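You operate a simulated robot arm through the tools that you are given. There is no shell and no other tool. Be economical: measure what you need, move in short steps, check, and stop when the job is done.

You are at the controls of a simulated two-armed robot. One attempt, no reset.

## Task
Fetch the green bottle marked "lime" from the top of the green table and stand it on top of the grey block there. Put the small carton that says "gauze" from the top of the green table on the wood table and the small carton that says "tape" on the black pad. Open the top drawer, fetch the yellow peg and set it in the inside of the top drawer and shut the drawer again. Take the red peg and put it on the kit card. Shut the vented drawer. Put the yellow sponge on the grey tile. Open the freezer drawer, put the ice pack on the grey table away in the inside of the freezer drawer and shut the drawer again. Put the L folded vest from the top of the cream table on the top of the green table and the S folded vest on the white plate there. Any order will do. Set down upright: green bottle, small carton.

The check looks at the end state, three seconds after you hand in, the way a careful person would. Anything else that was tipped, shoved, dropped, spilled or broken makes it a failure.

## Robot
Two 7-joint arms with three-finger grippers on one trunk, on a base that drives. Base frame: it is fixed to the floor where the robot stands at the start and does not move with it; the origin is under the middle of the robot, x ahead of it, y to its left, z up; the surface under the hand at the start is at about z = 800. Units: mm, degrees, N and s.
The left shoulder is at the start at [70, 146, 1238], the right one opposite. With the tool pointing down near the work surface each hand reaches from about 100 to 660 mm from the robot's upright axis, wherever it stands, measured 20 degrees to its own side. Places, roughly: black pad (8x8x3 cm) [400, -100, 800]; folded vest [-4000, 2000, 750]; freezer drawer [-4100, 4800, 200]; green bottle [500, -250, 1000]; grey block (15x8x6 cm) [600, 400, 800]; grey tile [-5750, 3500, 750]; ice pack [-4250, 750, 750]; inside of the freezer drawer [-4100, 4900, 200]; inside of the top drawer [-5900, 3400, 600]; kit card [-2250, 1250, 1000]; red peg (2x9x3 cm) [-2300, 1200, 900]; small carton [500, 500, 750]; top drawer [-5800, 3400, 600]; top of the green table [600, 300, 800]; vented drawer [-2400, 1000, 400]; white plate (20x19x2 cm) [-4300, 2200, 700]; wood table (22x32 cm) [480, 2140, 800]; yellow peg (2x9x3 cm) [-2300, 1200, 900]; yellow sponge (7x5x4 cm) [-4100, 900, 800]. Payload 2.2 kg a hand.
The TCP of each hand is the grasp point between the finger pads, 28 mm short of the fingertips. In the tool frame z runs along the fingers and y along their closing line. Largest opening 102 mm; the body of the gripper starts 71 mm behind the TCP.
Orientation is that of the tool frame in the base frame, as a unit quaternion [w, x, y, z]. With the fingers straight down and closing along the base's y, the tool's x points along the base's -x, its y along +y and its z along -z.

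## Interface
- The arms move only by the tool apply_moves. It takes "left_rows", "right_rows" or both (then of equal length, played together; a hand with none holds still); each is a list of rows, each a list of 7 numbers: the gripper command, from -1 (fully open) to 1 (shut), values between in proportion, then the shift along the base's x, y, z in mm, then the turn, a rotation vector about the base's x, y, z in degrees. In form: [[fingers, tx, ty, tz, wx, wy, wz], ...]. A call has 1 to 20 rows; each row shifts and turns the commanded pose from where the row before left it. Each row takes 0.2 s and may step no farther than 50 mm and 8.6 degrees from the row before; otherwise, or with a gripper value out of range, the whole call is refused. A pose out of reach is approached as far as the arm can. The call stops where the force on the tool passes 40 N (or 10 N more than at its start, if that is more) or the arm is blocked; 0.2 s more then pass. The fingers move at their own pace and stop on an object; they squeeze with about 38 N. The grip force told is the motor's: it shows also when the fingers shut on nothing. Time passes only in rows, and 0.2 s behind the last, so rows that do not move let the fingers close. It gives the time, the measured TCP pose, the force on the tool (base axes), the opening and the grip force at its end, in the units of the frame above (readings bear some noise), with the torque about the TCP (base axes, N m) and any sound that the robot's microphone picked up.
- Cameras (640 x 400 px; columns grow to the right, rows downward): "scene" is now at [119.5, 27, 1441.7]; the picture's right is [0.34, -0.94, 0.00], its down [-0.74, -0.27, -0.61] and it looks along [0.57, 0.21, -0.79] (base axes); focal length 214 px, centre (320, 200). "left" rides on the left gripper at [72, 38, -86] in its tool frame; the picture's right is [-0.46, 0.89, 0.00], its down [-0.60, -0.32, -0.73] and it looks along [-0.65, -0.34, 0.68] (tool axes); focal length 256 px, centre (320, 200). "right" rides on the right gripper at [69, 44, -86] in its tool frame; the picture's right is [-0.53, 0.85, 0.00], its down [-0.58, -0.36, -0.73] and it looks along [-0.62, -0.39, 0.68] (tool axes); focal length 256 px, centre (320, 200). There is no depth. A picture from a camera that has moved, and an enlarged one, comes with that camera's place and axes in the base frame and with its lens.
- snapshot(camera): a new picture of that camera. It takes no simulated time.
- slide_trunk(by): slides the trunk up (or, below 0, down) by that many mm; the arms and the scene camera ride with it, the base frame stays. It gives what a move gives, with no picture.
- roll_base(legs): drives the robot by 1 to 6 legs, each [ahead, left, turn to the left] in mm, mm and degrees, along the robot's own axes; the way and the turn of a leg run together, so that a leg with both is an arc; at most 1500 mm and 180 degrees a leg. The arms and the cameras ride along, it lands a little off, and it stops where it bumps. It gives what a move gives.
- turn_head(pan, tilt): turns the head with the scene camera to pan (to the left, within 86 degrees either way) and tilt (down, from -29 to 69), counted from straight ahead of the robot. It gives what a move gives.
- enlarge(camera, box): a new picture of the part [left, top, right, bottom] of that camera's present view, enlarged. It takes no simulated time.
- finish_job(): hands the job in; it is judged then, once.

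Work in short steps. Places have to be worked out from the pictures, the camera data and where the tool is seen: move nearer, look again, correct. Check each grasp and each placing, and mend what went wrong. You have 556 turns and 356 pictures in all, those below and enlarged ones among them. Open the grippers and draw the arms clear of the work before you hand the job in, unless the task says otherwise.

The tools are called after ">>>" as name(argument=value, ...) on one line, values as JSON. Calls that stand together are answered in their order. apply_moves: Moves the arms, as the interface text tells. Its arguments: {"type":"object","properties":{"left_rows":{"type":"array","items":{"type":"array","items":{"type":"number"}}},"right_rows":{"type":"array","items":{"type":"array","items":{"type":"number"}}}},"required":[]} The other tools are called the same way: slide_trunk (by) slides the trunk up or down; roll_base (legs) drives the base; turn_head (pan, tilt) turns the head that bears the scene camera; snapshot (camera) takes a picture; enlarge (camera, box) takes an enlarged picture of a part of a camera's view; finish_job () hands the job in.

At the start:

```text
time: 0.0
left_eef_pos: [368.9, 444.5, 1162.8]
left_tcp_rot: [0.0, -0.001, 1.0, 0.0]
left_contact_force: [-0.9, 0.6, 0.0]
left_ft_torque: [-0.01, -0.03, 0.01]
left_width: 102.1
left_grasp_force: 0.1
right_eef_pos: [412.5, 26.0, 1125.9]
right_tcp_rot: [0.0, 0.0, 1.0, 0.0]
right_contact_force: [0.0, -0.4, -0.4]
right_ft_torque: [-0.02, 0.0, -0.02]
right_width: 102.2
right_grasp_force: 0.1
trunk travel left (down, up): [-775.0, 165.0]
robot x, y, heading: [-1.4, 0.3, -0.1]
head pan, tilt: [20.0, 52.4]
```

scene: 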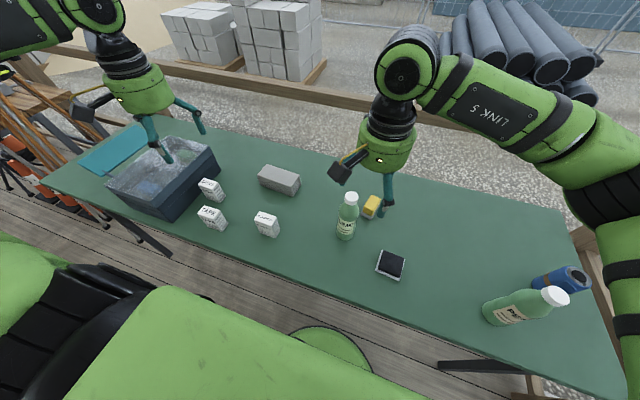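
right: 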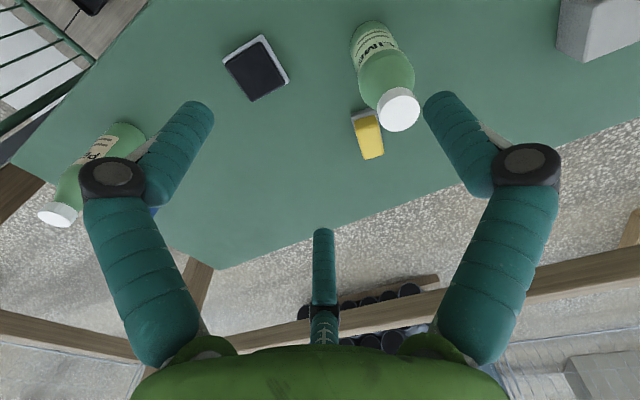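
left: 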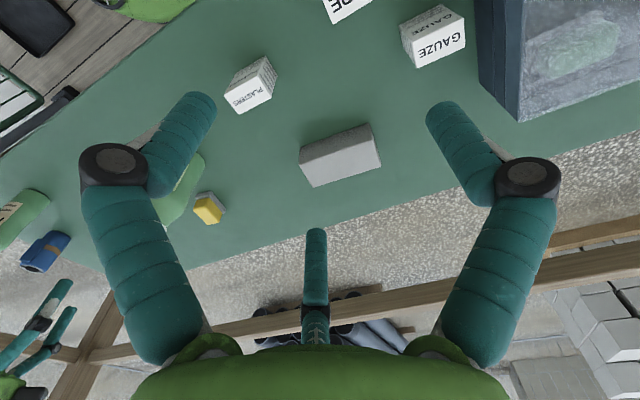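

I start by looking closer at the green table to identify the items.

>>> enlarge(camera="scene", box=[170, 150, 410, 300])

>>> enlarge(camera="scene", box=[440, 220, 640, 345])

```text
2.67 times, centred on (290, 225) of scene
camera zoom: at [119.5, 27.0, 1441.7], right [0.34, -0.94, 0.0], down [-0.74, -0.27, -0.61], along [0.57, 0.21, -0.79], focal length 572 px, centre (400, 133)
```

zoom: 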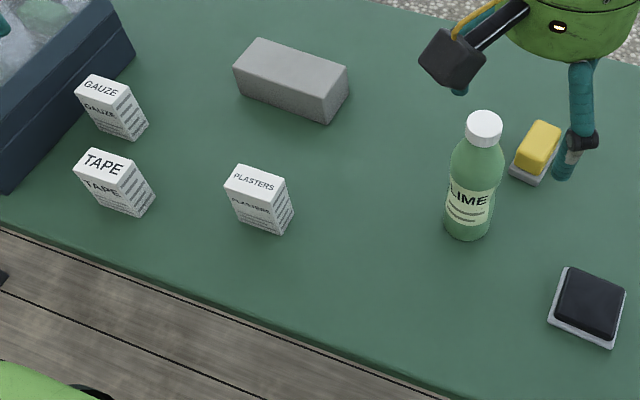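

```text
3.20 times, centred on (540, 282) of scene
camera zoom: at [119.5, 27.0, 1441.7], right [0.34, -0.94, 0.0], down [-0.74, -0.27, -0.61], along [0.57, 0.21, -0.79], focal length 686 px, centre (-384, -64)
```

zoom: 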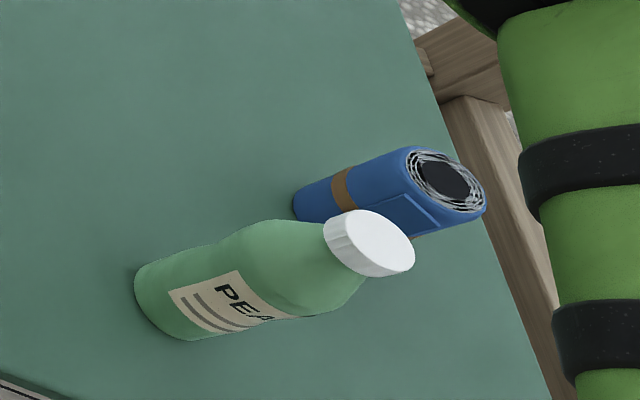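

Lime bottle seems near (480, 71), top near z 990; grey block centre near (595, 366). I take closer looks at the bottle and the cartons.

>>> enlarge(camera="right", box=[200, 0, 460, 170])

>>> enlarge(camera="left", box=[180, 0, 480, 200])

>>> enlarge(camera="scene", box=[310, 170, 430, 290])

```text
2.35 times, centred on (330, 85) of right
camera zoom: at [343.1, 71.1, 1212.5], right [0.53, 0.85, 0.0], down [0.58, -0.36, 0.73], along [0.62, -0.39, -0.68], focal length 602 px, centre (296, 471)
```

zoom: 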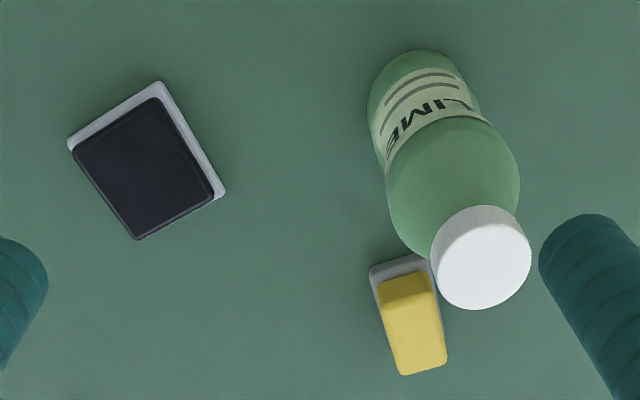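

```text
2.00 times, centred on (330, 100) of left
camera zoom: at [297.8, 480.4, 1248.3], right [0.46, 0.89, 0.0], down [0.6, -0.32, 0.73], along [0.65, -0.34, -0.68], focal length 512 px, centre (300, 400)
```

zoom: 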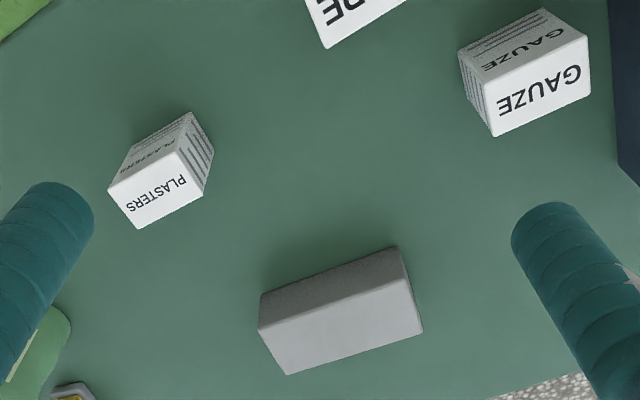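

```text
3.33 times, centred on (370, 230) of scene
camera zoom: at [119.5, 27.0, 1441.7], right [0.34, -0.94, 0.0], down [-0.74, -0.27, -0.61], along [0.57, 0.21, -0.79], focal length 715 px, centre (153, 100)
```

zoom: 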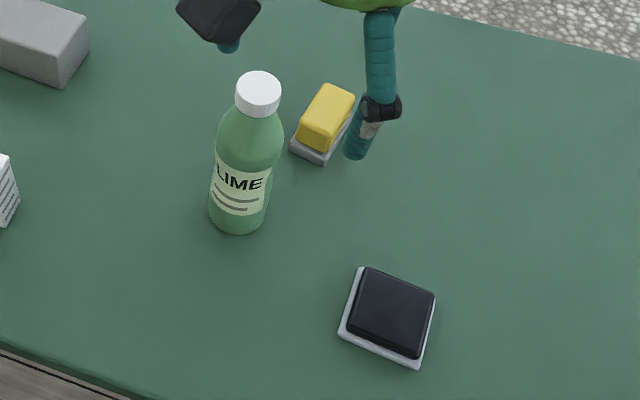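

Bottle cap is about 35 mm wide; I'll take it by the cap with the left hand. First move the right arm aside to its side while the left hand goes above the bottle.

>>> apply_moves(left_rows=[[-1, 0, 0, 0, 0, 0, 0], [-1, 0, 0, 0, 0, 0, 0], [-1, 14, -45, 0, 0, 0, 0], [-1, 14, -45, 0, 0, 0, 0], [-1, 14, -47, 0, 0, 0, 0], [-1, 14, -47, 0, 0, 0, 0], [-1, 14, -47, -10, 0, 0, 0], [-1, 14, -47, -10, 0, 0, 0], [-1, 14, -47, -10, 0, 0, 0], [-1, 13, -48, -10, 0, 0, 0]], right_rows=[[-1, -5, -45, 5, 0, 0, 0], [-1, -5, -45, 5, 0, 0, 0], [-1, -5, -45, 5, 0, 0, 0], [-1, -5, -45, 5, 0, 0, 0], [-1, -5, -45, 5, 0, 0, 0], [-1, -5, -45, 5, 0, 0, 0], [-1, -5, -45, 5, 0, 0, 0], [-1, 0, 0, 0, 0, 0, 0], [-1, 0, 0, 0, 0, 0, 0], [-1, 0, 0, 0, 0, 0, 0]])

>>> snapshot(camera="left")

>>> snapshot(camera="scene")

```text
refused: row 10 steps farther than a row can; nothing moved
```

```text
347 pictures are left
camera left: at [297.8, 480.4, 1248.3], right [0.46, 0.89, 0.0], down [0.6, -0.32, 0.73], along [0.65, -0.34, -0.68], focal length 256 px, centre (320, 200)
```

left: 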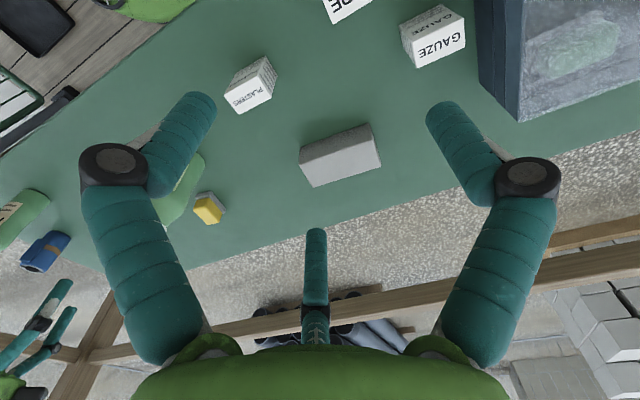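

```text
346 pictures are left
camera scene: at [119.5, 27.0, 1441.7], right [0.34, -0.94, 0.0], down [-0.74, -0.27, -0.61], along [0.57, 0.21, -0.79], focal length 214 px, centre (320, 200)
```

scene: 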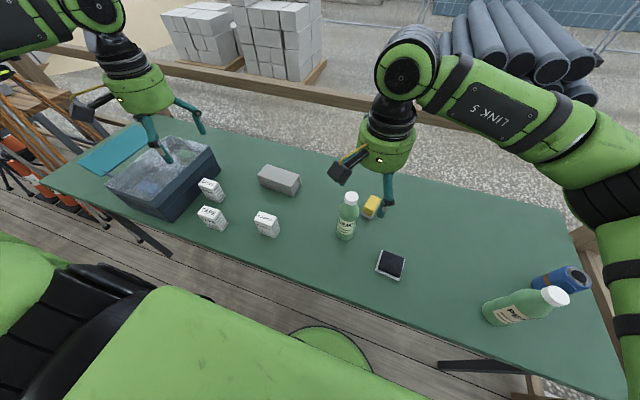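

Row steps were a bit too long; I use shorter ones.

>>> apply_moves(left_rows=[[-1, 0, 0, 0, 0, 0, 0], [-1, 0, 0, 0, 0, 0, 0], [-1, 12, -41, 0, 0, 0, 0], [-1, 12, -41, 0, 0, 0, 0], [-1, 12, -41, 0, 0, 0, 0], [-1, 12, -41, 0, 0, 0, 0], [-1, 12, -41, -10, 0, 0, 0], [-1, 12, -42, -10, 0, 0, 0], [-1, 13, -42, -10, 0, 0, 0], [-1, 13, -42, -10, 0, 0, 0], [-1, 13, -42, -10, 0, 0, 0]], right_rows=[[-1, -5, -45, 5, 0, 0, 0], [-1, -5, -45, 5, 0, 0, 0], [-1, -5, -45, 5, 0, 0, 0], [-1, -5, -45, 5, 0, 0, 0], [-1, -5, -45, 5, 0, 0, 0], [-1, -5, -45, 5, 0, 0, 0], [-1, -5, -45, 5, 0, 0, 0], [-1, 0, 0, 0, 0, 0, 0], [-1, 0, 0, 0, 0, 0, 0], [-1, 0, 0, 0, 0, 0, 0], [-1, 0, 0, 0, 0, 0, 0]])

>>> snapshot(camera="left")

>>> snapshot(camera="scene")

```text
time: 2.4
left_eef_pos: [460.3, 116.5, 1118.5]
left_tcp_rot: [0.001, -0.003, 1.0, 0.0]
left_contact_force: [0.1, 0.4, -0.7]
left_ft_torque: [0.0, -0.06, 0.0]
left_width: 102.0
left_grasp_force: 0.0
left hand out of reach, approached as far as the arm can: row 10, 11
right_eef_pos: [374.2, -291.6, 1162.3]
right_tcp_rot: [0.0, 0.001, 1.0, 0.0]
right_contact_force: [-0.9, 0.0, -0.1]
right_ft_torque: [-0.02, -0.03, -0.02]
right_width: 102.1
right_grasp_force: 0.0
trunk travel left (down, up): [-775.0, 165.0]
robot x, y, heading: [-2.7, -0.1, -0.1]
head pan, tilt: [20.0, 52.4]
```

```text
345 pictures are left
camera left: at [388.1, 152.3, 1203.3], right [0.46, 0.89, 0.0], down [0.6, -0.31, 0.73], along [0.65, -0.34, -0.68], focal length 256 px, centre (320, 200)
```

left: 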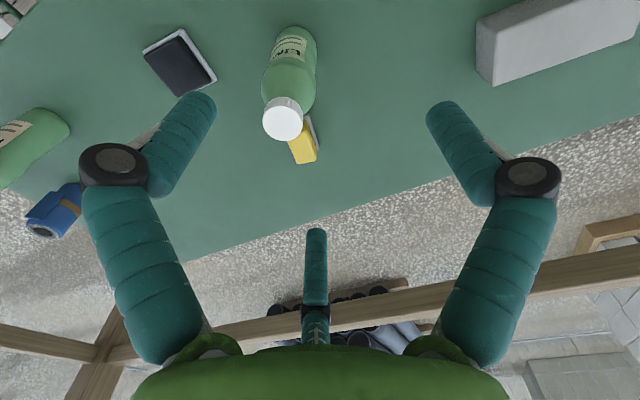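

```text
344 pictures are left
camera scene: at [117.5, 27.5, 1441.9], right [0.34, -0.94, 0.0], down [-0.74, -0.27, -0.61], along [0.57, 0.21, -0.79], focal length 214 px, centre (320, 200)
```

scene: 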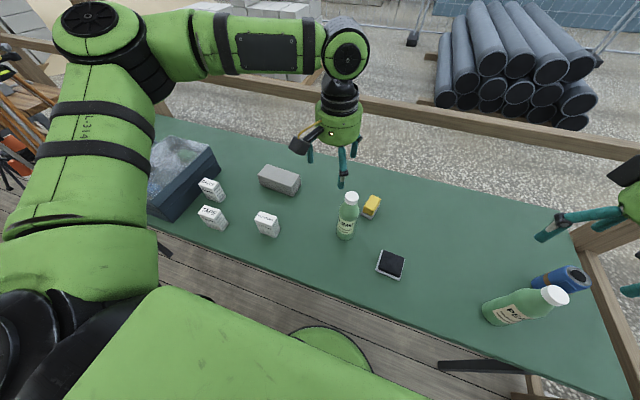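

Bottle confirmed near (481, 66). The left arm can't cross that far, so I drive the base 130 mm to the right.

>>> roll_base(legs=[[0, -130, 0]])

>>> snapshot(camera="left")

```text
time: 3.7
left_eef_pos: [460.8, -8.4, 1117.1]
left_tcp_rot: [0.0, -0.001, 1.0, -0.001]
left_contact_force: [0.1, 0.1, -0.3]
left_ft_torque: [-0.04, -0.02, 0.02]
left_width: 102.1
left_grasp_force: 0.1
right_eef_pos: [376.6, -415.2, 1162.9]
right_tcp_rot: [-0.001, -0.001, 1.0, 0.0]
right_contact_force: [-0.1, -0.4, 0.2]
right_ft_torque: [-0.01, -0.01, 0.0]
right_width: 102.0
right_grasp_force: 0.1
trunk travel left (down, up): [-775.0, 165.0]
robot x, y, heading: [-2.1, -126.5, 0.0]
head pan, tilt: [20.0, 52.4]
```

```text
343 pictures are left
camera left: at [389.4, 28.2, 1202.4], right [0.46, 0.89, 0.0], down [0.6, -0.31, 0.73], along [0.65, -0.34, -0.68], focal length 256 px, centre (320, 200)
```

left: 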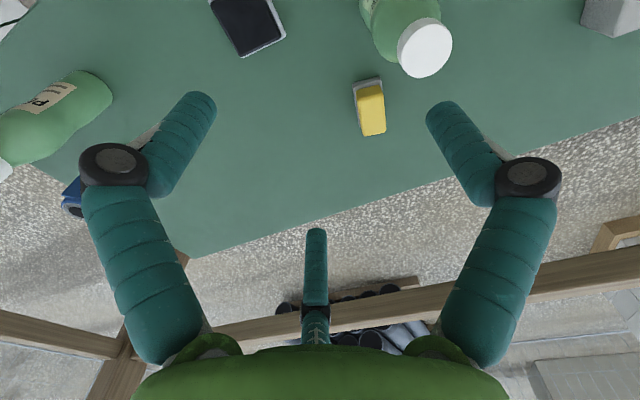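

Cap at (482, 68). I move above it and look again before lowering.

>>> apply_moves(left_rows=[[-1, 10, 38, 0, 0, 0, 0], [-1, 11, 38, 0, 0, 0, 0], [-1, 0, 0, -38, 0, 0, 0], [-1, 0, 0, -30, 0, 0, 0], [-1, 0, 0, 0, 0, 0, 0]])

>>> snapshot(camera="left")

>>> enlarge(camera="scene", box=[220, 100, 460, 250])

```text
time: 4.9
left_eef_pos: [481.0, 64.6, 1050.1]
left_tcp_rot: [0.001, -0.002, 1.0, 0.0]
left_contact_force: [-0.7, 0.1, -0.2]
left_ft_torque: [0.04, 0.0, -0.02]
left_width: 102.1
left_grasp_force: 0.0
right_eef_pos: [377.1, -417.6, 1164.4]
right_tcp_rot: [0.001, 0.0, 1.0, -0.001]
right_contact_force: [-0.4, 0.5, -0.4]
right_ft_torque: [-0.02, 0.0, 0.03]
right_width: 102.1
right_grasp_force: 0.0
trunk travel left (down, up): [-775.0, 165.0]
robot x, y, heading: [3.7, -129.1, 0.1]
head pan, tilt: [20.0, 52.4]
```

```text
342 pictures are left
camera left: at [408.8, 101.6, 1136.1], right [0.46, 0.89, 0.0], down [0.6, -0.31, 0.73], along [0.65, -0.34, -0.68], focal length 256 px, centre (320, 200)
```

left: 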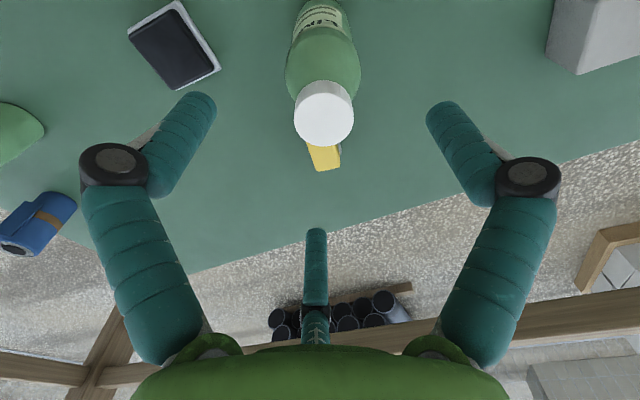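

```text
2.67 times, centred on (340, 175) of scene
camera zoom: at [118.9, -98.9, 1441.8], right [0.34, -0.94, 0.0], down [-0.74, -0.27, -0.61], along [0.57, 0.21, -0.79], focal length 572 px, centre (267, 267)
```

zoom: 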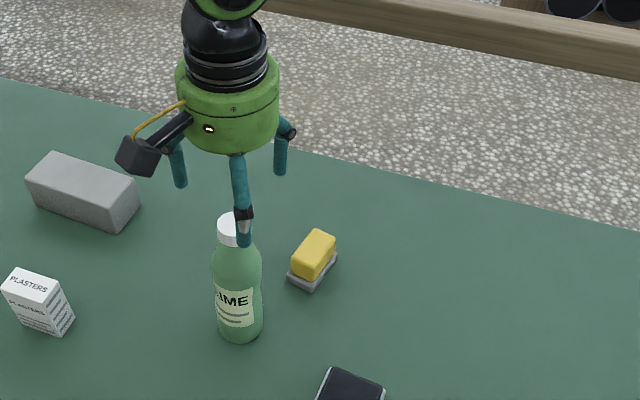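

Aligned over the cap (480, 66). Lower to TCP z ≈ 980 and close.

>>> apply_moves(left_rows=[[-1, 0, 1, -35, 0, 0, 0], [-1, 0, 0, -34, 0, 0, 0], [-1, 0, 0, 0, 0, 0, 0], [1, 0, 0, 0, 0, 0, 0], [1, 0, 0, 0, 0, 0, 0], [1, 0, 0, 0, 0, 0, 0]])

>>> enlarge(camera="scene", box=[220, 100, 460, 250])

>>> snapshot(camera="left")

```text
time: 6.3
left_eef_pos: [479.9, 61.5, 983.9]
left_tcp_rot: [0.003, -0.002, 1.0, -0.001]
left_contact_force: [2.8, 1.3, 15.9]
left_ft_torque: [-0.11, -0.49, 0.03]
left_width: 44.2
left_grasp_force: 38.1
right_eef_pos: [376.7, -419.8, 1162.0]
right_tcp_rot: [0.001, -0.001, 1.0, 0.0]
right_contact_force: [0.7, -0.7, 0.0]
right_ft_torque: [0.0, 0.03, -0.01]
right_width: 102.2
right_grasp_force: 0.0
trunk travel left (down, up): [-775.0, 165.0]
robot x, y, heading: [-1.4, -129.0, 0.1]
head pan, tilt: [20.0, 52.4]
```

```text
2.67 times, centred on (340, 175) of scene
camera zoom: at [117.7, -100.4, 1442.1], right [0.34, -0.94, 0.0], down [-0.74, -0.27, -0.61], along [0.57, 0.21, -0.79], focal length 572 px, centre (267, 267)
```

zoom: 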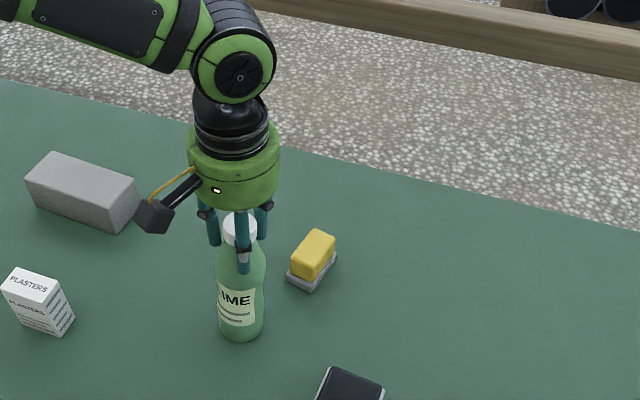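

```text
339 pictures are left
camera left: at [408.8, 99.2, 1069.5], right [0.46, 0.89, 0.0], down [0.6, -0.31, 0.74], along [0.65, -0.34, -0.68], focal length 256 px, centre (320, 200)
```

left: 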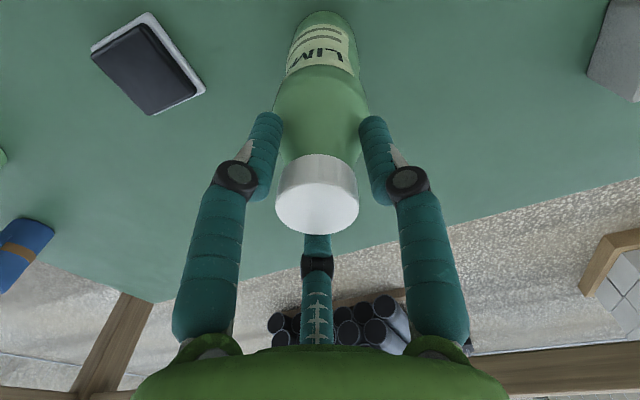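

The fingers closed on the sloping shoulder (44 mm, upward push). I reopen, rise 13 mm and grip the cap itself.

>>> apply_moves(left_rows=[[-1, 0, 0, 0, 0, 0, 0], [-1, 0, 0, 0, 0, 0, 0], [-1, 0, 3, 13, 0, 0, 0], [1, 0, 0, 0, 0, 0, 0], [1, 0, 0, 0, 0, 0, 0], [1, 0, 0, 0, 0, 0, 0]])

>>> snapshot(camera="left")

```text
time: 7.7
left_eef_pos: [481.6, 67.4, 996.8]
left_tcp_rot: [0.003, -0.003, 1.0, -0.001]
left_contact_force: [2.5, -1.1, 12.1]
left_ft_torque: [0.05, -0.32, 0.02]
left_width: 37.1
left_grasp_force: 38.2
right_eef_pos: [374.5, -418.7, 1163.1]
right_tcp_rot: [0.0, -0.001, 1.0, 0.0]
right_contact_force: [-0.1, -0.4, 0.2]
right_ft_torque: [0.0, -0.02, 0.01]
right_width: 101.9
right_grasp_force: 0.0
trunk travel left (down, up): [-775.0, 165.0]
robot x, y, heading: [0.9, -130.5, 0.0]
head pan, tilt: [20.0, 52.4]
```

```text
338 pictures are left
camera left: at [409.1, 103.9, 1081.3], right [0.46, 0.89, 0.0], down [0.6, -0.31, 0.73], along [0.65, -0.34, -0.68], focal length 256 px, centre (320, 200)
```

left: 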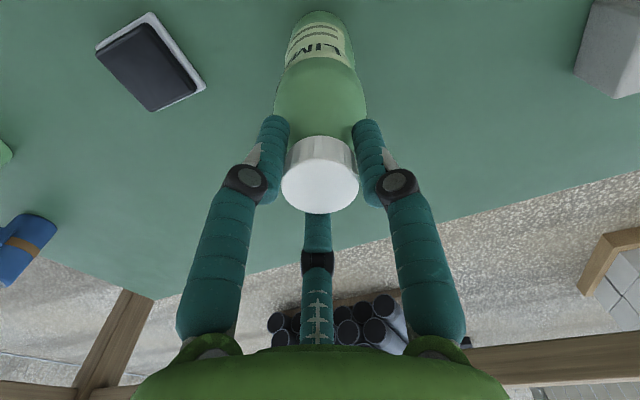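

Width 37 mm now matches the cap. Lift slowly and check.

>>> apply_moves(left_rows=[[1, 0, 0, 20, 0, 0, 0], [1, 0, 0, 30, 0, 0, 0], [1, 0, 0, 40, 0, 0, 0], [1, 0, 0, 40, 0, 0, 0], [1, 0, 0, 0, 0, 0, 0]])

>>> snapshot(camera="left")

>>> snapshot(camera="scene")

```text
time: 8.9
left_eef_pos: [482.4, 69.8, 1124.1]
left_tcp_rot: [0.001, -0.001, 1.0, 0.0]
left_contact_force: [-0.6, -0.1, -0.4]
left_ft_torque: [0.0, 0.01, 0.0]
left_width: 37.0
left_grasp_force: 37.8
right_eef_pos: [378.0, -417.3, 1163.0]
right_tcp_rot: [0.0, 0.0, 1.0, 0.0]
right_contact_force: [0.0, 0.1, 0.0]
right_ft_torque: [0.01, 0.01, 0.01]
right_width: 101.8
right_grasp_force: 0.0
trunk travel left (down, up): [-775.0, 165.0]
robot x, y, heading: [-0.8, -130.4, 0.2]
head pan, tilt: [20.0, 52.4]
```

```text
337 pictures are left
camera left: at [411.3, 104.9, 1210.1], right [0.46, 0.89, 0.0], down [0.6, -0.31, 0.73], along [0.65, -0.34, -0.68], focal length 256 px, centre (320, 200)
```

left: 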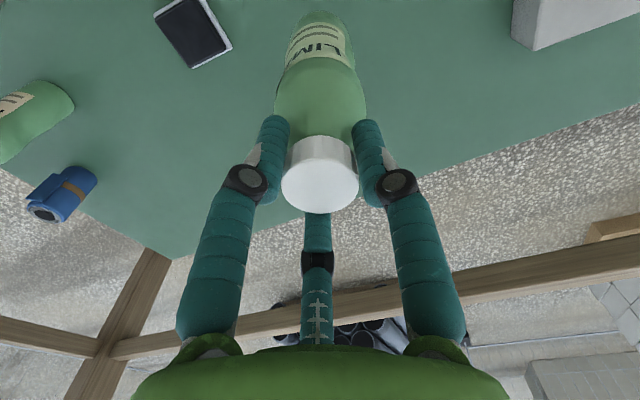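

```text
336 pictures are left
camera scene: at [119.9, -99.8, 1441.7], right [0.34, -0.94, 0.0], down [-0.74, -0.27, -0.61], along [0.57, 0.21, -0.79], focal length 214 px, centre (320, 200)
```

scene: 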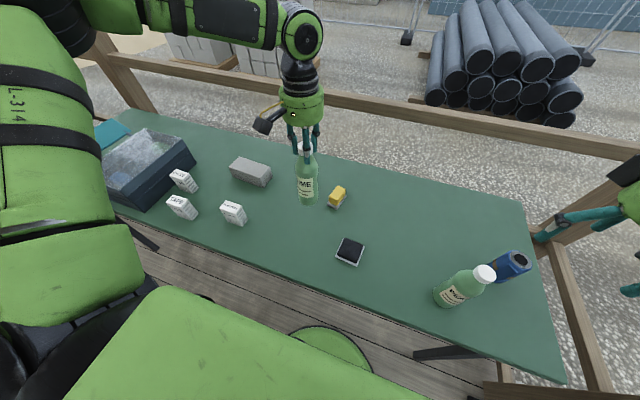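

Bottle is held (upright). Drive left 330 mm so the block comes in front of the left hand.

>>> roll_base(legs=[[0, 330, 0]])

>>> snapshot(camera="scene")

>>> snapshot(camera="left")

```text
time: 11.0
left_eef_pos: [478.2, 392.8, 1124.1]
left_tcp_rot: [0.001, -0.007, 1.0, 0.001]
left_contact_force: [-0.3, -1.0, -0.4]
left_ft_torque: [0.01, 0.04, -0.03]
left_width: 36.6
left_grasp_force: 38.0
right_eef_pos: [377.9, -96.1, 1162.1]
right_tcp_rot: [0.001, -0.006, 1.0, 0.001]
right_contact_force: [-0.8, 0.1, 0.4]
right_ft_torque: [0.05, 0.0, -0.01]
right_width: 101.8
right_grasp_force: 0.0
trunk travel left (down, up): [-775.0, 165.0]
robot x, y, heading: [-5.8, 195.8, 0.7]
head pan, tilt: [20.0, 52.4]
```

```text
335 pictures are left
camera scene: at [117.1, 219.4, 1441.8], right [0.35, -0.94, 0.0], down [-0.74, -0.28, -0.61], along [0.57, 0.22, -0.79], focal length 214 px, centre (320, 200)
```

scene: 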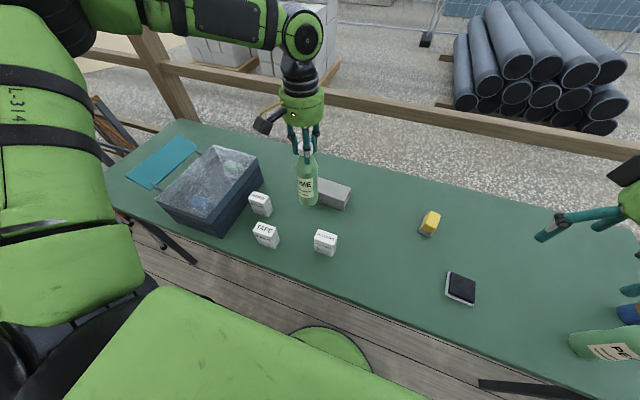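

```text
334 pictures are left
camera left: at [406.4, 427.3, 1210.2], right [0.45, 0.89, 0.0], down [0.61, -0.31, 0.73], along [0.65, -0.33, -0.68], focal length 256 px, centre (320, 200)
```

left: 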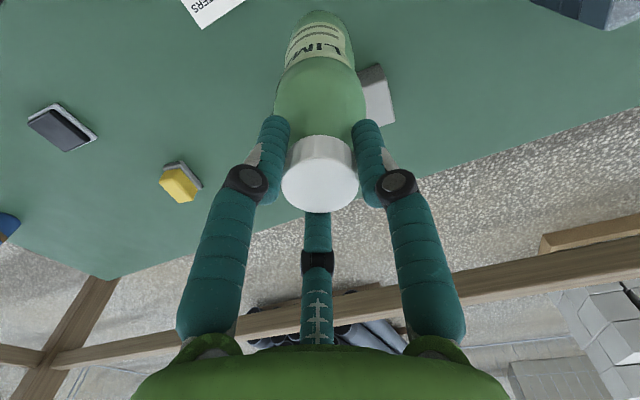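

Move over the block centre (595, 366).

>>> apply_moves(left_rows=[[1, 30, -7, 0, 0, 0, 0], [1, 30, -7, 0, 0, 0, 0], [1, 30, -7, 0, 0, 0, 0], [1, 27, -6, 0, 0, 0, 0], [1, 0, 0, 0, 0, 0, 0]])

>>> enlarge(camera="scene", box=[230, 110, 430, 235])

>>> snapshot(camera="right")

```text
time: 12.2
left_eef_pos: [544.6, 397.2, 1125.4]
left_tcp_rot: [0.0, -0.006, 1.0, -0.001]
left_contact_force: [-0.7, 0.6, -0.9]
left_ft_torque: [-0.04, 0.01, 0.03]
left_width: 36.1
left_grasp_force: 37.8
left hand out of reach, approached as far as the arm can: row 2, 3, 4
right_eef_pos: [377.2, -94.3, 1163.7]
right_tcp_rot: [0.0, -0.006, 1.0, 0.0]
right_contact_force: [-0.3, -0.9, 0.2]
right_ft_torque: [0.03, 0.01, 0.02]
right_width: 102.1
right_grasp_force: 0.0
trunk travel left (down, up): [-775.0, 165.0]
robot x, y, heading: [-1.1, 191.9, 0.5]
head pan, tilt: [20.0, 52.4]
```

```text
3.20 times, centred on (330, 172) of scene
camera zoom: at [117.9, 221.5, 1441.6], right [0.35, -0.94, 0.0], down [-0.74, -0.28, -0.61], along [0.57, 0.22, -0.79], focal length 686 px, centre (288, 288)
```

zoom: 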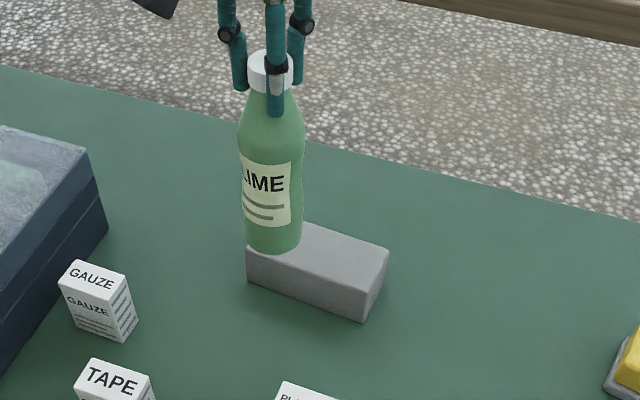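

```text
332 pictures are left
camera right: at [308.2, -49.5, 1247.7], right [0.52, 0.85, 0.0], down [0.58, -0.36, 0.73], along [0.62, -0.38, -0.68], focal length 256 px, centre (320, 200)
```

right: 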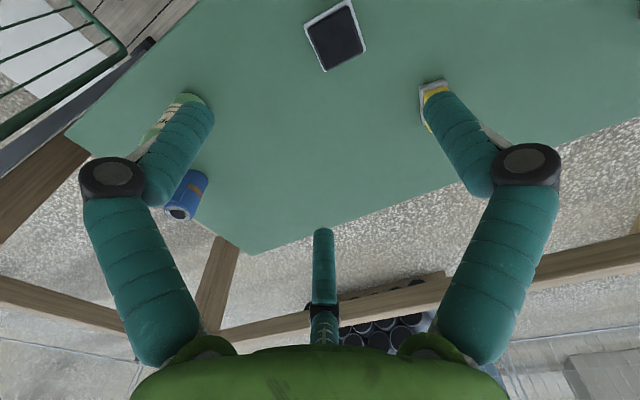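

Reach is limited because the hand is high relative to the shoulder. I raise the trunk 150 mm, then lower the hand while extending.

>>> slide_trunk(by=150)

>>> apply_moves(left_rows=[[1, 0, 0, -40, 0, 0, 0], [1, 0, 0, -40, 0, 0, 0], [1, 0, 0, -40, 0, 0, 0], [1, 0, 0, -30, 0, 0, 0], [1, 25, -16, 0, 0, 0, 0], [1, 25, -15, 0, 0, 0, 0], [1, 0, 0, 0, 0, 0, 0]])

>>> enlarge(camera="scene", box=[230, 110, 430, 235])

```text
time: 14.0
left_eef_pos: [545.6, 397.3, 1275.0]
left_tcp_rot: [0.002, -0.007, 1.0, -0.001]
left_contact_force: [-1.0, -0.4, -0.2]
left_ft_torque: [0.0, 0.02, 0.01]
left_width: 36.2
left_grasp_force: 38.1
right_eef_pos: [378.2, -94.6, 1312.0]
right_tcp_rot: [-0.001, -0.006, 1.0, 0.0]
right_contact_force: [-0.1, 0.6, -0.8]
right_ft_torque: [0.01, -0.01, -0.02]
right_width: 102.0
right_grasp_force: 0.1
trunk travel left (down, up): [-925.0, 15.0]
robot x, y, heading: [-1.3, 195.4, 0.9]
head pan, tilt: [20.0, 52.4]
```

```text
time: 15.6
left_eef_pos: [528.5, 411.6, 1157.9]
left_tcp_rot: [0.003, -0.006, 1.0, -0.002]
left_contact_force: [1.1, 0.5, -0.1]
left_ft_torque: [0.0, -0.01, 0.03]
left_width: 36.1
left_grasp_force: 38.1
left hand out of reach, approached as far as the arm can: row 2, 3, 4, 5, 6
right_eef_pos: [376.7, -94.4, 1311.2]
right_tcp_rot: [-0.001, -0.006, 1.0, 0.0]
right_contact_force: [-0.1, 0.2, -0.1]
right_ft_torque: [0.02, -0.03, -0.01]
right_width: 102.0
right_grasp_force: 0.1
trunk travel left (down, up): [-925.0, 15.0]
robot x, y, heading: [-3.7, 191.6, 0.5]
head pan, tilt: [20.0, 52.4]
```

```text
3.20 times, centred on (330, 172) of scene
camera zoom: at [117.0, 221.9, 1591.7], right [0.35, -0.94, 0.0], down [-0.74, -0.28, -0.61], along [0.57, 0.22, -0.79], focal length 686 px, centre (288, 288)
```

zoom: 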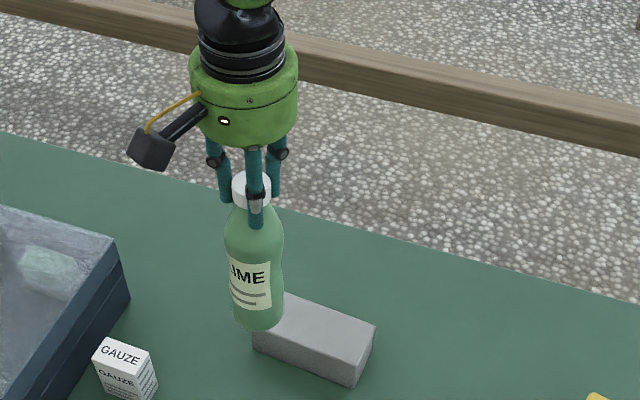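

The left arm seems stopped by a joint limit, not by length. I pull back a little and turn the tool about the vertical (bottle is round) to see whether that frees it.

>>> apply_moves(left_rows=[[1, -30, 0, 0, 0, 0, -8], [1, 0, 0, 0, 0, 0, -8], [1, 0, 0, 0, 0, 0, -8], [1, 0, 0, 0, 0, 0, -8], [1, 25, -10, 0, 0, 0, 0], [1, 25, -10, 0, 0, 0, 0], [1, 25, -10, 0, 0, 0, 0], [1, 0, 0, 0, 0, 0, 0]])

>>> snapshot(camera="scene")

```text
time: 17.4
left_eef_pos: [535.1, 408.1, 1176.9]
left_tcp_rot: [0.001, 0.269, 0.963, -0.001]
left_contact_force: [-0.2, 0.2, -0.5]
left_ft_torque: [0.01, 0.02, -0.01]
left_width: 35.8
left_grasp_force: 37.8
left hand out of reach, approached as far as the arm can: row 6, 7
right_eef_pos: [377.9, -94.4, 1312.0]
right_tcp_rot: [0.0, -0.006, 1.0, -0.001]
right_contact_force: [0.6, 0.1, -1.1]
right_ft_torque: [0.01, 0.02, 0.01]
right_width: 102.0
right_grasp_force: 0.0
trunk travel left (down, up): [-925.0, 15.0]
robot x, y, heading: [-1.6, 193.8, 0.8]
head pan, tilt: [20.0, 52.4]
```

```text
330 pictures are left
camera scene: at [117.3, 221.4, 1591.7], right [0.35, -0.94, 0.0], down [-0.74, -0.28, -0.61], along [0.57, 0.22, -0.79], focal length 214 px, centre (320, 200)
```

scene: 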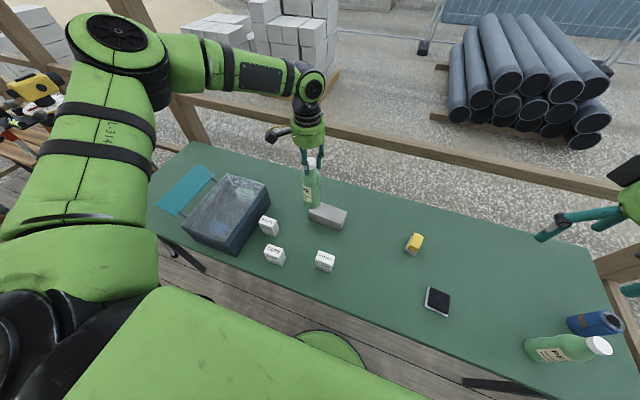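

The limit behaves like a sphere around the shoulder, so I need the robot nearer. I raise the hand, drop the trunk back, and look down to check clearance to the table edge.

>>> apply_moves(left_rows=[[1, -20, 0, 40, 0, 0, 0], [1, -10, 0, 40, 0, 0, 0], [1, 0, 0, 0, 0, 0, 0]])

>>> turn_head(pan=0, tilt=69)

>>> snapshot(camera="scene")

```text
time: 18.2
left_eef_pos: [506.0, 411.8, 1255.5]
left_tcp_rot: [0.0, 0.269, 0.963, -0.002]
left_contact_force: [0.3, 0.7, -0.3]
left_ft_torque: [-0.02, -0.01, -0.01]
left_width: 35.7
left_grasp_force: 37.8
right_eef_pos: [379.1, -93.8, 1311.7]
right_tcp_rot: [-0.001, -0.005, 1.0, 0.0]
right_contact_force: [0.1, 0.4, 0.1]
right_ft_torque: [-0.01, 0.02, 0.04]
right_width: 102.1
right_grasp_force: 0.1
trunk travel left (down, up): [-925.0, 15.0]
robot x, y, heading: [-0.1, 195.2, 0.6]
head pan, tilt: [20.0, 52.4]
```

```text
time: 19.0
left_eef_pos: [504.8, 411.3, 1255.2]
left_tcp_rot: [0.0, 0.269, 0.963, -0.001]
left_contact_force: [0.2, -0.1, 0.0]
left_ft_torque: [0.03, 0.0, 0.0]
left_width: 35.7
left_grasp_force: 37.9
right_eef_pos: [377.4, -93.8, 1311.4]
right_tcp_rot: [0.0, -0.006, 1.0, 0.0]
right_contact_force: [0.6, -0.1, -0.4]
right_ft_torque: [-0.02, -0.01, 0.0]
right_width: 102.0
right_grasp_force: 0.0
trunk travel left (down, up): [-925.0, 15.0]
robot x, y, heading: [1.5, 194.5, 0.5]
head pan, tilt: [0.0, 68.8]
```

```text
329 pictures are left
camera scene: at [103.6, 196.0, 1573.0], right [0.01, -1.0, 0.0], down [-0.93, -0.01, -0.36], along [0.36, 0.0, -0.93], focal length 214 px, centre (320, 200)
```

scene: 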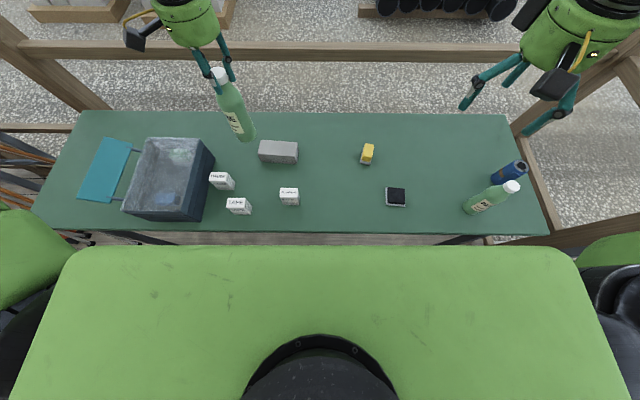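

Torso front is at about x 130 and the table edge at about x 273, so an 80 mm approach is fine. Lower the trunk 130 and drive ahead 80, left 20.

>>> slide_trunk(by=-130)

>>> roll_base(legs=[[80, 20, 0]])

>>> snapshot(camera="scene")

```text
time: 20.6
left_eef_pos: [504.9, 413.0, 1125.3]
left_tcp_rot: [0.002, 0.269, 0.963, -0.001]
left_contact_force: [0.6, 0.7, 0.0]
left_ft_torque: [0.01, -0.01, 0.01]
left_width: 35.5
left_grasp_force: 37.6
right_eef_pos: [377.5, -93.3, 1183.1]
right_tcp_rot: [-0.001, -0.007, 1.0, 0.0]
right_contact_force: [-0.2, 0.2, -0.5]
right_ft_torque: [-0.02, -0.01, -0.02]
right_width: 102.0
right_grasp_force: 0.1
trunk travel left (down, up): [-795.0, 145.0]
robot x, y, heading: [-1.3, 192.7, 0.6]
head pan, tilt: [0.0, 68.8]
```

```text
time: 21.6
left_eef_pos: [580.9, 432.7, 1129.0]
left_tcp_rot: [0.002, 0.268, 0.963, -0.001]
left_contact_force: [0.2, 0.0, -0.8]
left_ft_torque: [0.02, 0.02, 0.02]
left_width: 35.3
left_grasp_force: 38.1
right_eef_pos: [452.0, -74.3, 1183.5]
right_tcp_rot: [0.002, -0.006, 1.0, 0.0]
right_contact_force: [0.2, 0.1, 0.8]
right_ft_torque: [-0.02, -0.03, -0.01]
right_width: 102.1
right_grasp_force: 0.0
trunk travel left (down, up): [-795.0, 145.0]
robot x, y, heading: [72.8, 217.7, 0.8]
head pan, tilt: [0.0, 68.8]
```

```text
328 pictures are left
camera scene: at [177.1, 215.6, 1443.4], right [0.01, -1.0, 0.0], down [-0.93, -0.01, -0.37], along [0.37, 0.01, -0.93], focal length 214 px, centre (320, 200)
```

scene: 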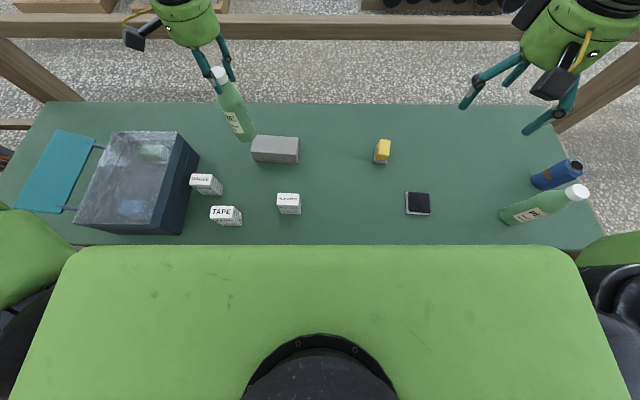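

Look closer at the block and bottle.

>>> enlarge(camera="scene", box=[160, 50, 360, 175])

```text
3.20 times, centred on (260, 112) of scene
camera zoom: at [177.1, 215.6, 1443.4], right [0.01, -1.0, 0.0], down [-0.93, -0.01, -0.37], along [0.37, 0.01, -0.93], focal length 686 px, centre (512, 480)
```

zoom: 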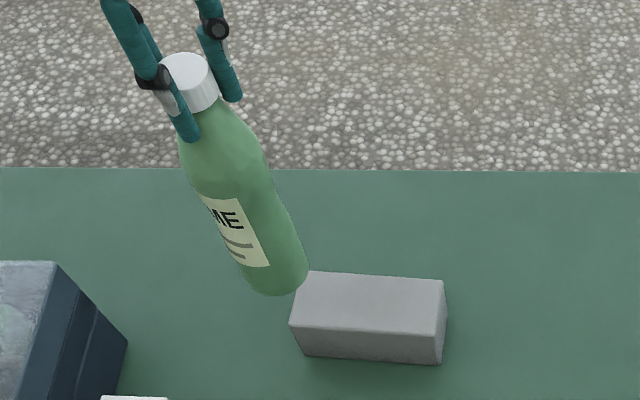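

Block top centre at about (602, 367). Move there, then lower to about 13 mm above contact.

>>> apply_moves(left_rows=[[1, 7, -22, 0, 0, 0, 0], [1, 7, -22, 0, 0, 0, 0], [1, 6, -22, 0, 0, 0, 0], [1, 0, 0, 0, 0, 0, 0], [1, 0, 0, -30, 0, 0, 0], [1, 0, 0, -22, 0, 0, 0], [1, 0, 0, 0, 0, 0, 0]])

>>> enlarge(camera="scene", box=[180, 50, 380, 175])

>>> snapshot(camera="right")

```text
time: 23.2
left_eef_pos: [584.8, 382.6, 1077.3]
left_tcp_rot: [0.002, 0.268, 0.963, -0.002]
left_contact_force: [0.2, 0.3, 0.0]
left_ft_torque: [0.04, -0.02, 0.01]
left_width: 35.0
left_grasp_force: 37.3
left hand out of reach, approached as far as the arm can: row 3, 5, 6
right_eef_pos: [455.4, -73.1, 1182.5]
right_tcp_rot: [0.0, -0.005, 1.0, -0.001]
right_contact_force: [-0.6, -0.4, -0.4]
right_ft_torque: [0.03, -0.02, 0.0]
right_width: 101.9
right_grasp_force: 0.0
trunk travel left (down, up): [-795.0, 145.0]
robot x, y, heading: [78.8, 213.4, 1.0]
head pan, tilt: [0.0, 68.8]
```

```text
3.20 times, centred on (280, 112) of scene
camera zoom: at [181.1, 216.7, 1443.0], right [0.01, -1.0, 0.0], down [-0.93, -0.01, -0.36], along [0.36, 0.0, -0.93], focal length 686 px, centre (448, 480)
```

zoom: 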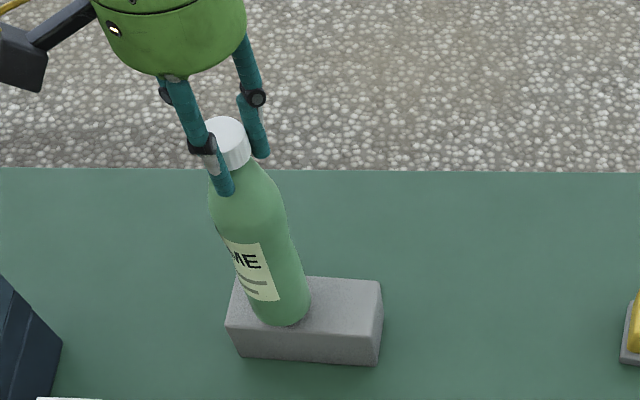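

```text
325 pictures are left
camera right: at [385.3, -28.8, 1268.1], right [0.52, 0.85, 0.0], down [0.58, -0.36, 0.73], along [0.62, -0.38, -0.68], focal length 256 px, centre (320, 200)
```

right: 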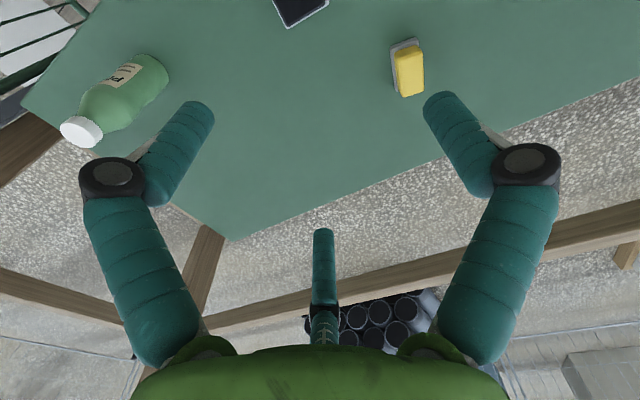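

The limit is inward-cross reach again; I back up the hand a bit in z and shift the base right 80 so the block lies farther to the arm's own side.

>>> apply_moves(left_rows=[[1, 0, 5, 25, 0, 0, 0], [1, 0, 0, 0, 0, 0, 0]])

>>> roll_base(legs=[[10, -85, 0]])

>>> apply_moves(left_rows=[[1, 0, 22, 0, 0, 0, 0], [1, 0, 22, 0, 0, 0, 0], [1, 0, 12, 0, 0, 0, 0], [1, 0, 0, 0, 0, 0, 0]])

```text
time: 23.8
left_eef_pos: [586.8, 387.3, 1102.2]
left_tcp_rot: [0.001, 0.269, 0.963, -0.002]
left_contact_force: [-0.2, 0.1, -0.1]
left_ft_torque: [0.05, 0.0, 0.03]
left_width: 35.2
left_grasp_force: 37.9
right_eef_pos: [455.2, -74.0, 1183.1]
right_tcp_rot: [0.001, -0.006, 1.0, 0.0]
right_contact_force: [-0.4, 0.1, -0.4]
right_ft_torque: [0.06, 0.0, -0.01]
right_width: 102.1
right_grasp_force: 0.0
trunk travel left (down, up): [-795.0, 145.0]
robot x, y, heading: [74.1, 215.4, 0.7]
head pan, tilt: [0.0, 68.8]
```

```text
time: 24.9
left_eef_pos: [597.0, 309.3, 1102.4]
left_tcp_rot: [0.001, 0.269, 0.963, -0.004]
left_contact_force: [-0.5, 0.0, -1.1]
left_ft_torque: [-0.07, 0.01, -0.01]
left_width: 35.2
left_grasp_force: 37.7
right_eef_pos: [466.1, -151.6, 1183.3]
right_tcp_rot: [0.0, -0.005, 1.0, -0.001]
right_contact_force: [-0.7, 0.5, 0.1]
right_ft_torque: [-0.07, -0.03, 0.04]
right_width: 101.9
right_grasp_force: 0.0
trunk travel left (down, up): [-795.0, 145.0]
robot x, y, heading: [88.2, 129.0, 0.5]
head pan, tilt: [0.0, 68.8]
```

```text
time: 25.9
left_eef_pos: [597.1, 362.3, 1101.9]
left_tcp_rot: [0.001, 0.269, 0.963, -0.002]
left_contact_force: [0.5, -0.5, -0.9]
left_ft_torque: [-0.03, 0.04, 0.0]
left_width: 34.7
left_grasp_force: 38.3
right_eef_pos: [465.8, -155.0, 1182.7]
right_tcp_rot: [0.0, -0.005, 1.0, 0.0]
right_contact_force: [0.0, 0.7, 0.4]
right_ft_torque: [-0.05, -0.01, 0.03]
right_width: 101.9
right_grasp_force: 0.0
trunk travel left (down, up): [-795.0, 145.0]
robot x, y, heading: [84.5, 132.4, 0.4]
head pan, tilt: [0.0, 68.8]
```

Now fully reachable; fine shift and lower to just above contact, then slowly further.

>>> apply_moves(left_rows=[[1, 4, 4, 0, 0, 0, 0], [1, 0, 0, -20, 0, 0, 0], [1, 0, 0, -15, 0, 0, 0], [1, 0, 0, -4, 0, 0, 0], [1, 0, 0, 0, 0, 0, 0]])

>>> enlarge(camera="scene", box=[120, 40, 320, 165])

```text
time: 27.1
left_eef_pos: [601.3, 366.2, 1063.0]
left_tcp_rot: [0.002, 0.271, 0.963, -0.001]
left_contact_force: [-0.4, -0.1, -0.3]
left_ft_torque: [0.01, 0.01, 0.0]
left_width: 34.7
left_grasp_force: 37.1
right_eef_pos: [466.2, -155.3, 1181.4]
right_tcp_rot: [0.0, -0.005, 1.0, 0.0]
right_contact_force: [-0.7, -0.5, -0.1]
right_ft_torque: [0.01, 0.03, -0.06]
right_width: 102.1
right_grasp_force: 0.0
trunk travel left (down, up): [-795.0, 145.0]
robot x, y, heading: [83.9, 133.2, 0.7]
head pan, tilt: [0.0, 68.8]
```

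```text
3.20 times, centred on (220, 102) of scene
camera zoom: at [192.2, 135.0, 1443.0], right [0.01, -1.0, 0.0], down [-0.93, -0.01, -0.36], along [0.36, 0.0, -0.93], focal length 686 px, centre (640, 512)
```

zoom: 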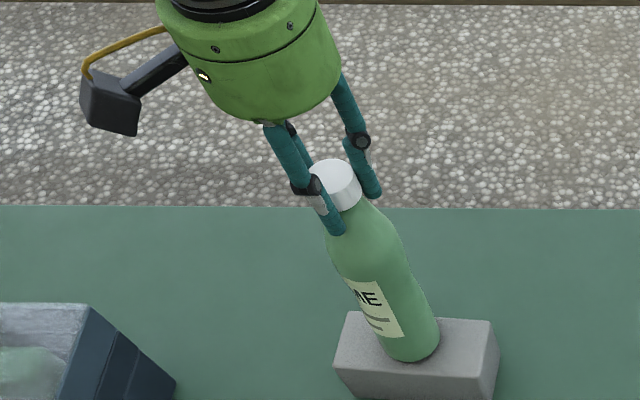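

Well centred. Lower in small steps to touch.

>>> apply_moves(left_rows=[[1, 0, 0, -3, 0, 0, 0], [1, 0, 0, -3, 0, 0, 0], [1, 0, 0, 0, 0, 0, 0]])

```text
time: 27.9
left_eef_pos: [601.5, 365.8, 1058.5]
left_tcp_rot: [0.003, 0.269, 0.963, -0.001]
left_contact_force: [-0.8, 2.7, 8.0]
left_ft_torque: [0.14, 0.14, -0.02]
left_width: 34.7
left_grasp_force: 37.8
right_eef_pos: [464.0, -155.2, 1183.2]
right_tcp_rot: [0.0, -0.005, 1.0, 0.0]
right_contact_force: [0.9, -0.2, 0.5]
right_ft_torque: [-0.01, -0.02, 0.0]
right_width: 101.9
right_grasp_force: 0.1
trunk travel left (down, up): [-795.0, 145.0]
robot x, y, heading: [85.2, 133.0, 0.7]
head pan, tilt: [0.0, 68.8]
```

Contact (8 N up). Release and rise.

>>> apply_moves(left_rows=[[1, 0, 0, 1, 0, 0, 0], [-1, 0, 0, 0, 0, 0, 0], [-1, 0, 0, 0, 0, 0, 0], [-1, 0, 0, 0, 0, 0, 0], [-1, 0, 0, 20, 0, 0, 0], [-1, 0, 0, 40, 0, 0, 0], [-1, 0, 0, 40, 0, 0, 0], [-1, 0, 0, 30, 0, 0, 0]])

>>> snapshot(camera="scene")

>>> snapshot(camera="left")

```text
time: 29.7
left_eef_pos: [600.0, 365.9, 1189.0]
left_tcp_rot: [0.0, 0.27, 0.963, -0.001]
left_contact_force: [0.3, -0.4, 0.9]
left_ft_torque: [0.01, 0.01, 0.01]
left_width: 102.0
left_grasp_force: 0.1
right_eef_pos: [466.2, -155.5, 1181.6]
right_tcp_rot: [0.0, -0.005, 1.0, 0.001]
right_contact_force: [0.4, -0.1, -0.1]
right_ft_torque: [0.02, 0.0, 0.01]
right_width: 101.9
right_grasp_force: 0.0
trunk travel left (down, up): [-795.0, 145.0]
robot x, y, heading: [88.0, 131.6, 0.5]
head pan, tilt: [0.0, 68.8]
```

```text
323 pictures are left
camera scene: at [191.8, 134.3, 1443.0], right [0.01, -1.0, 0.0], down [-0.93, -0.01, -0.36], along [0.36, 0.0, -0.93], focal length 214 px, centre (320, 200)
```

scene: 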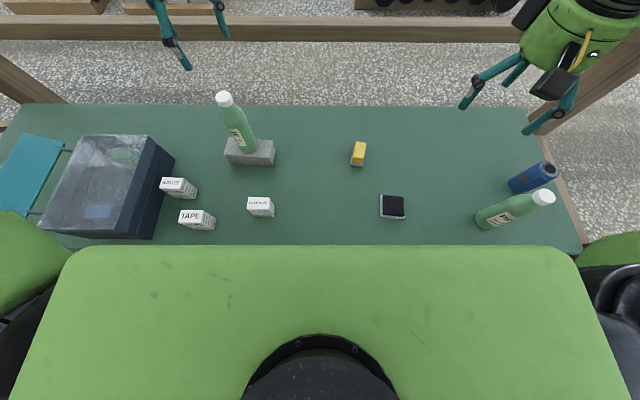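

```text
322 pictures are left
camera left: at [558.5, 434.6, 1274.3], right [0.86, 0.51, 0.0], down [0.35, -0.58, 0.73], along [0.38, -0.63, -0.68], focal length 256 px, centre (320, 200)
```

left: 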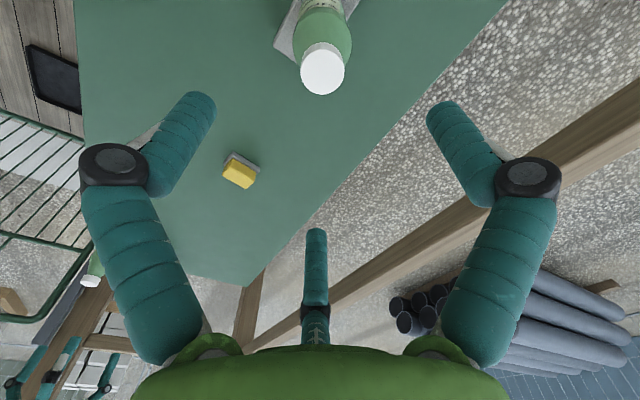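

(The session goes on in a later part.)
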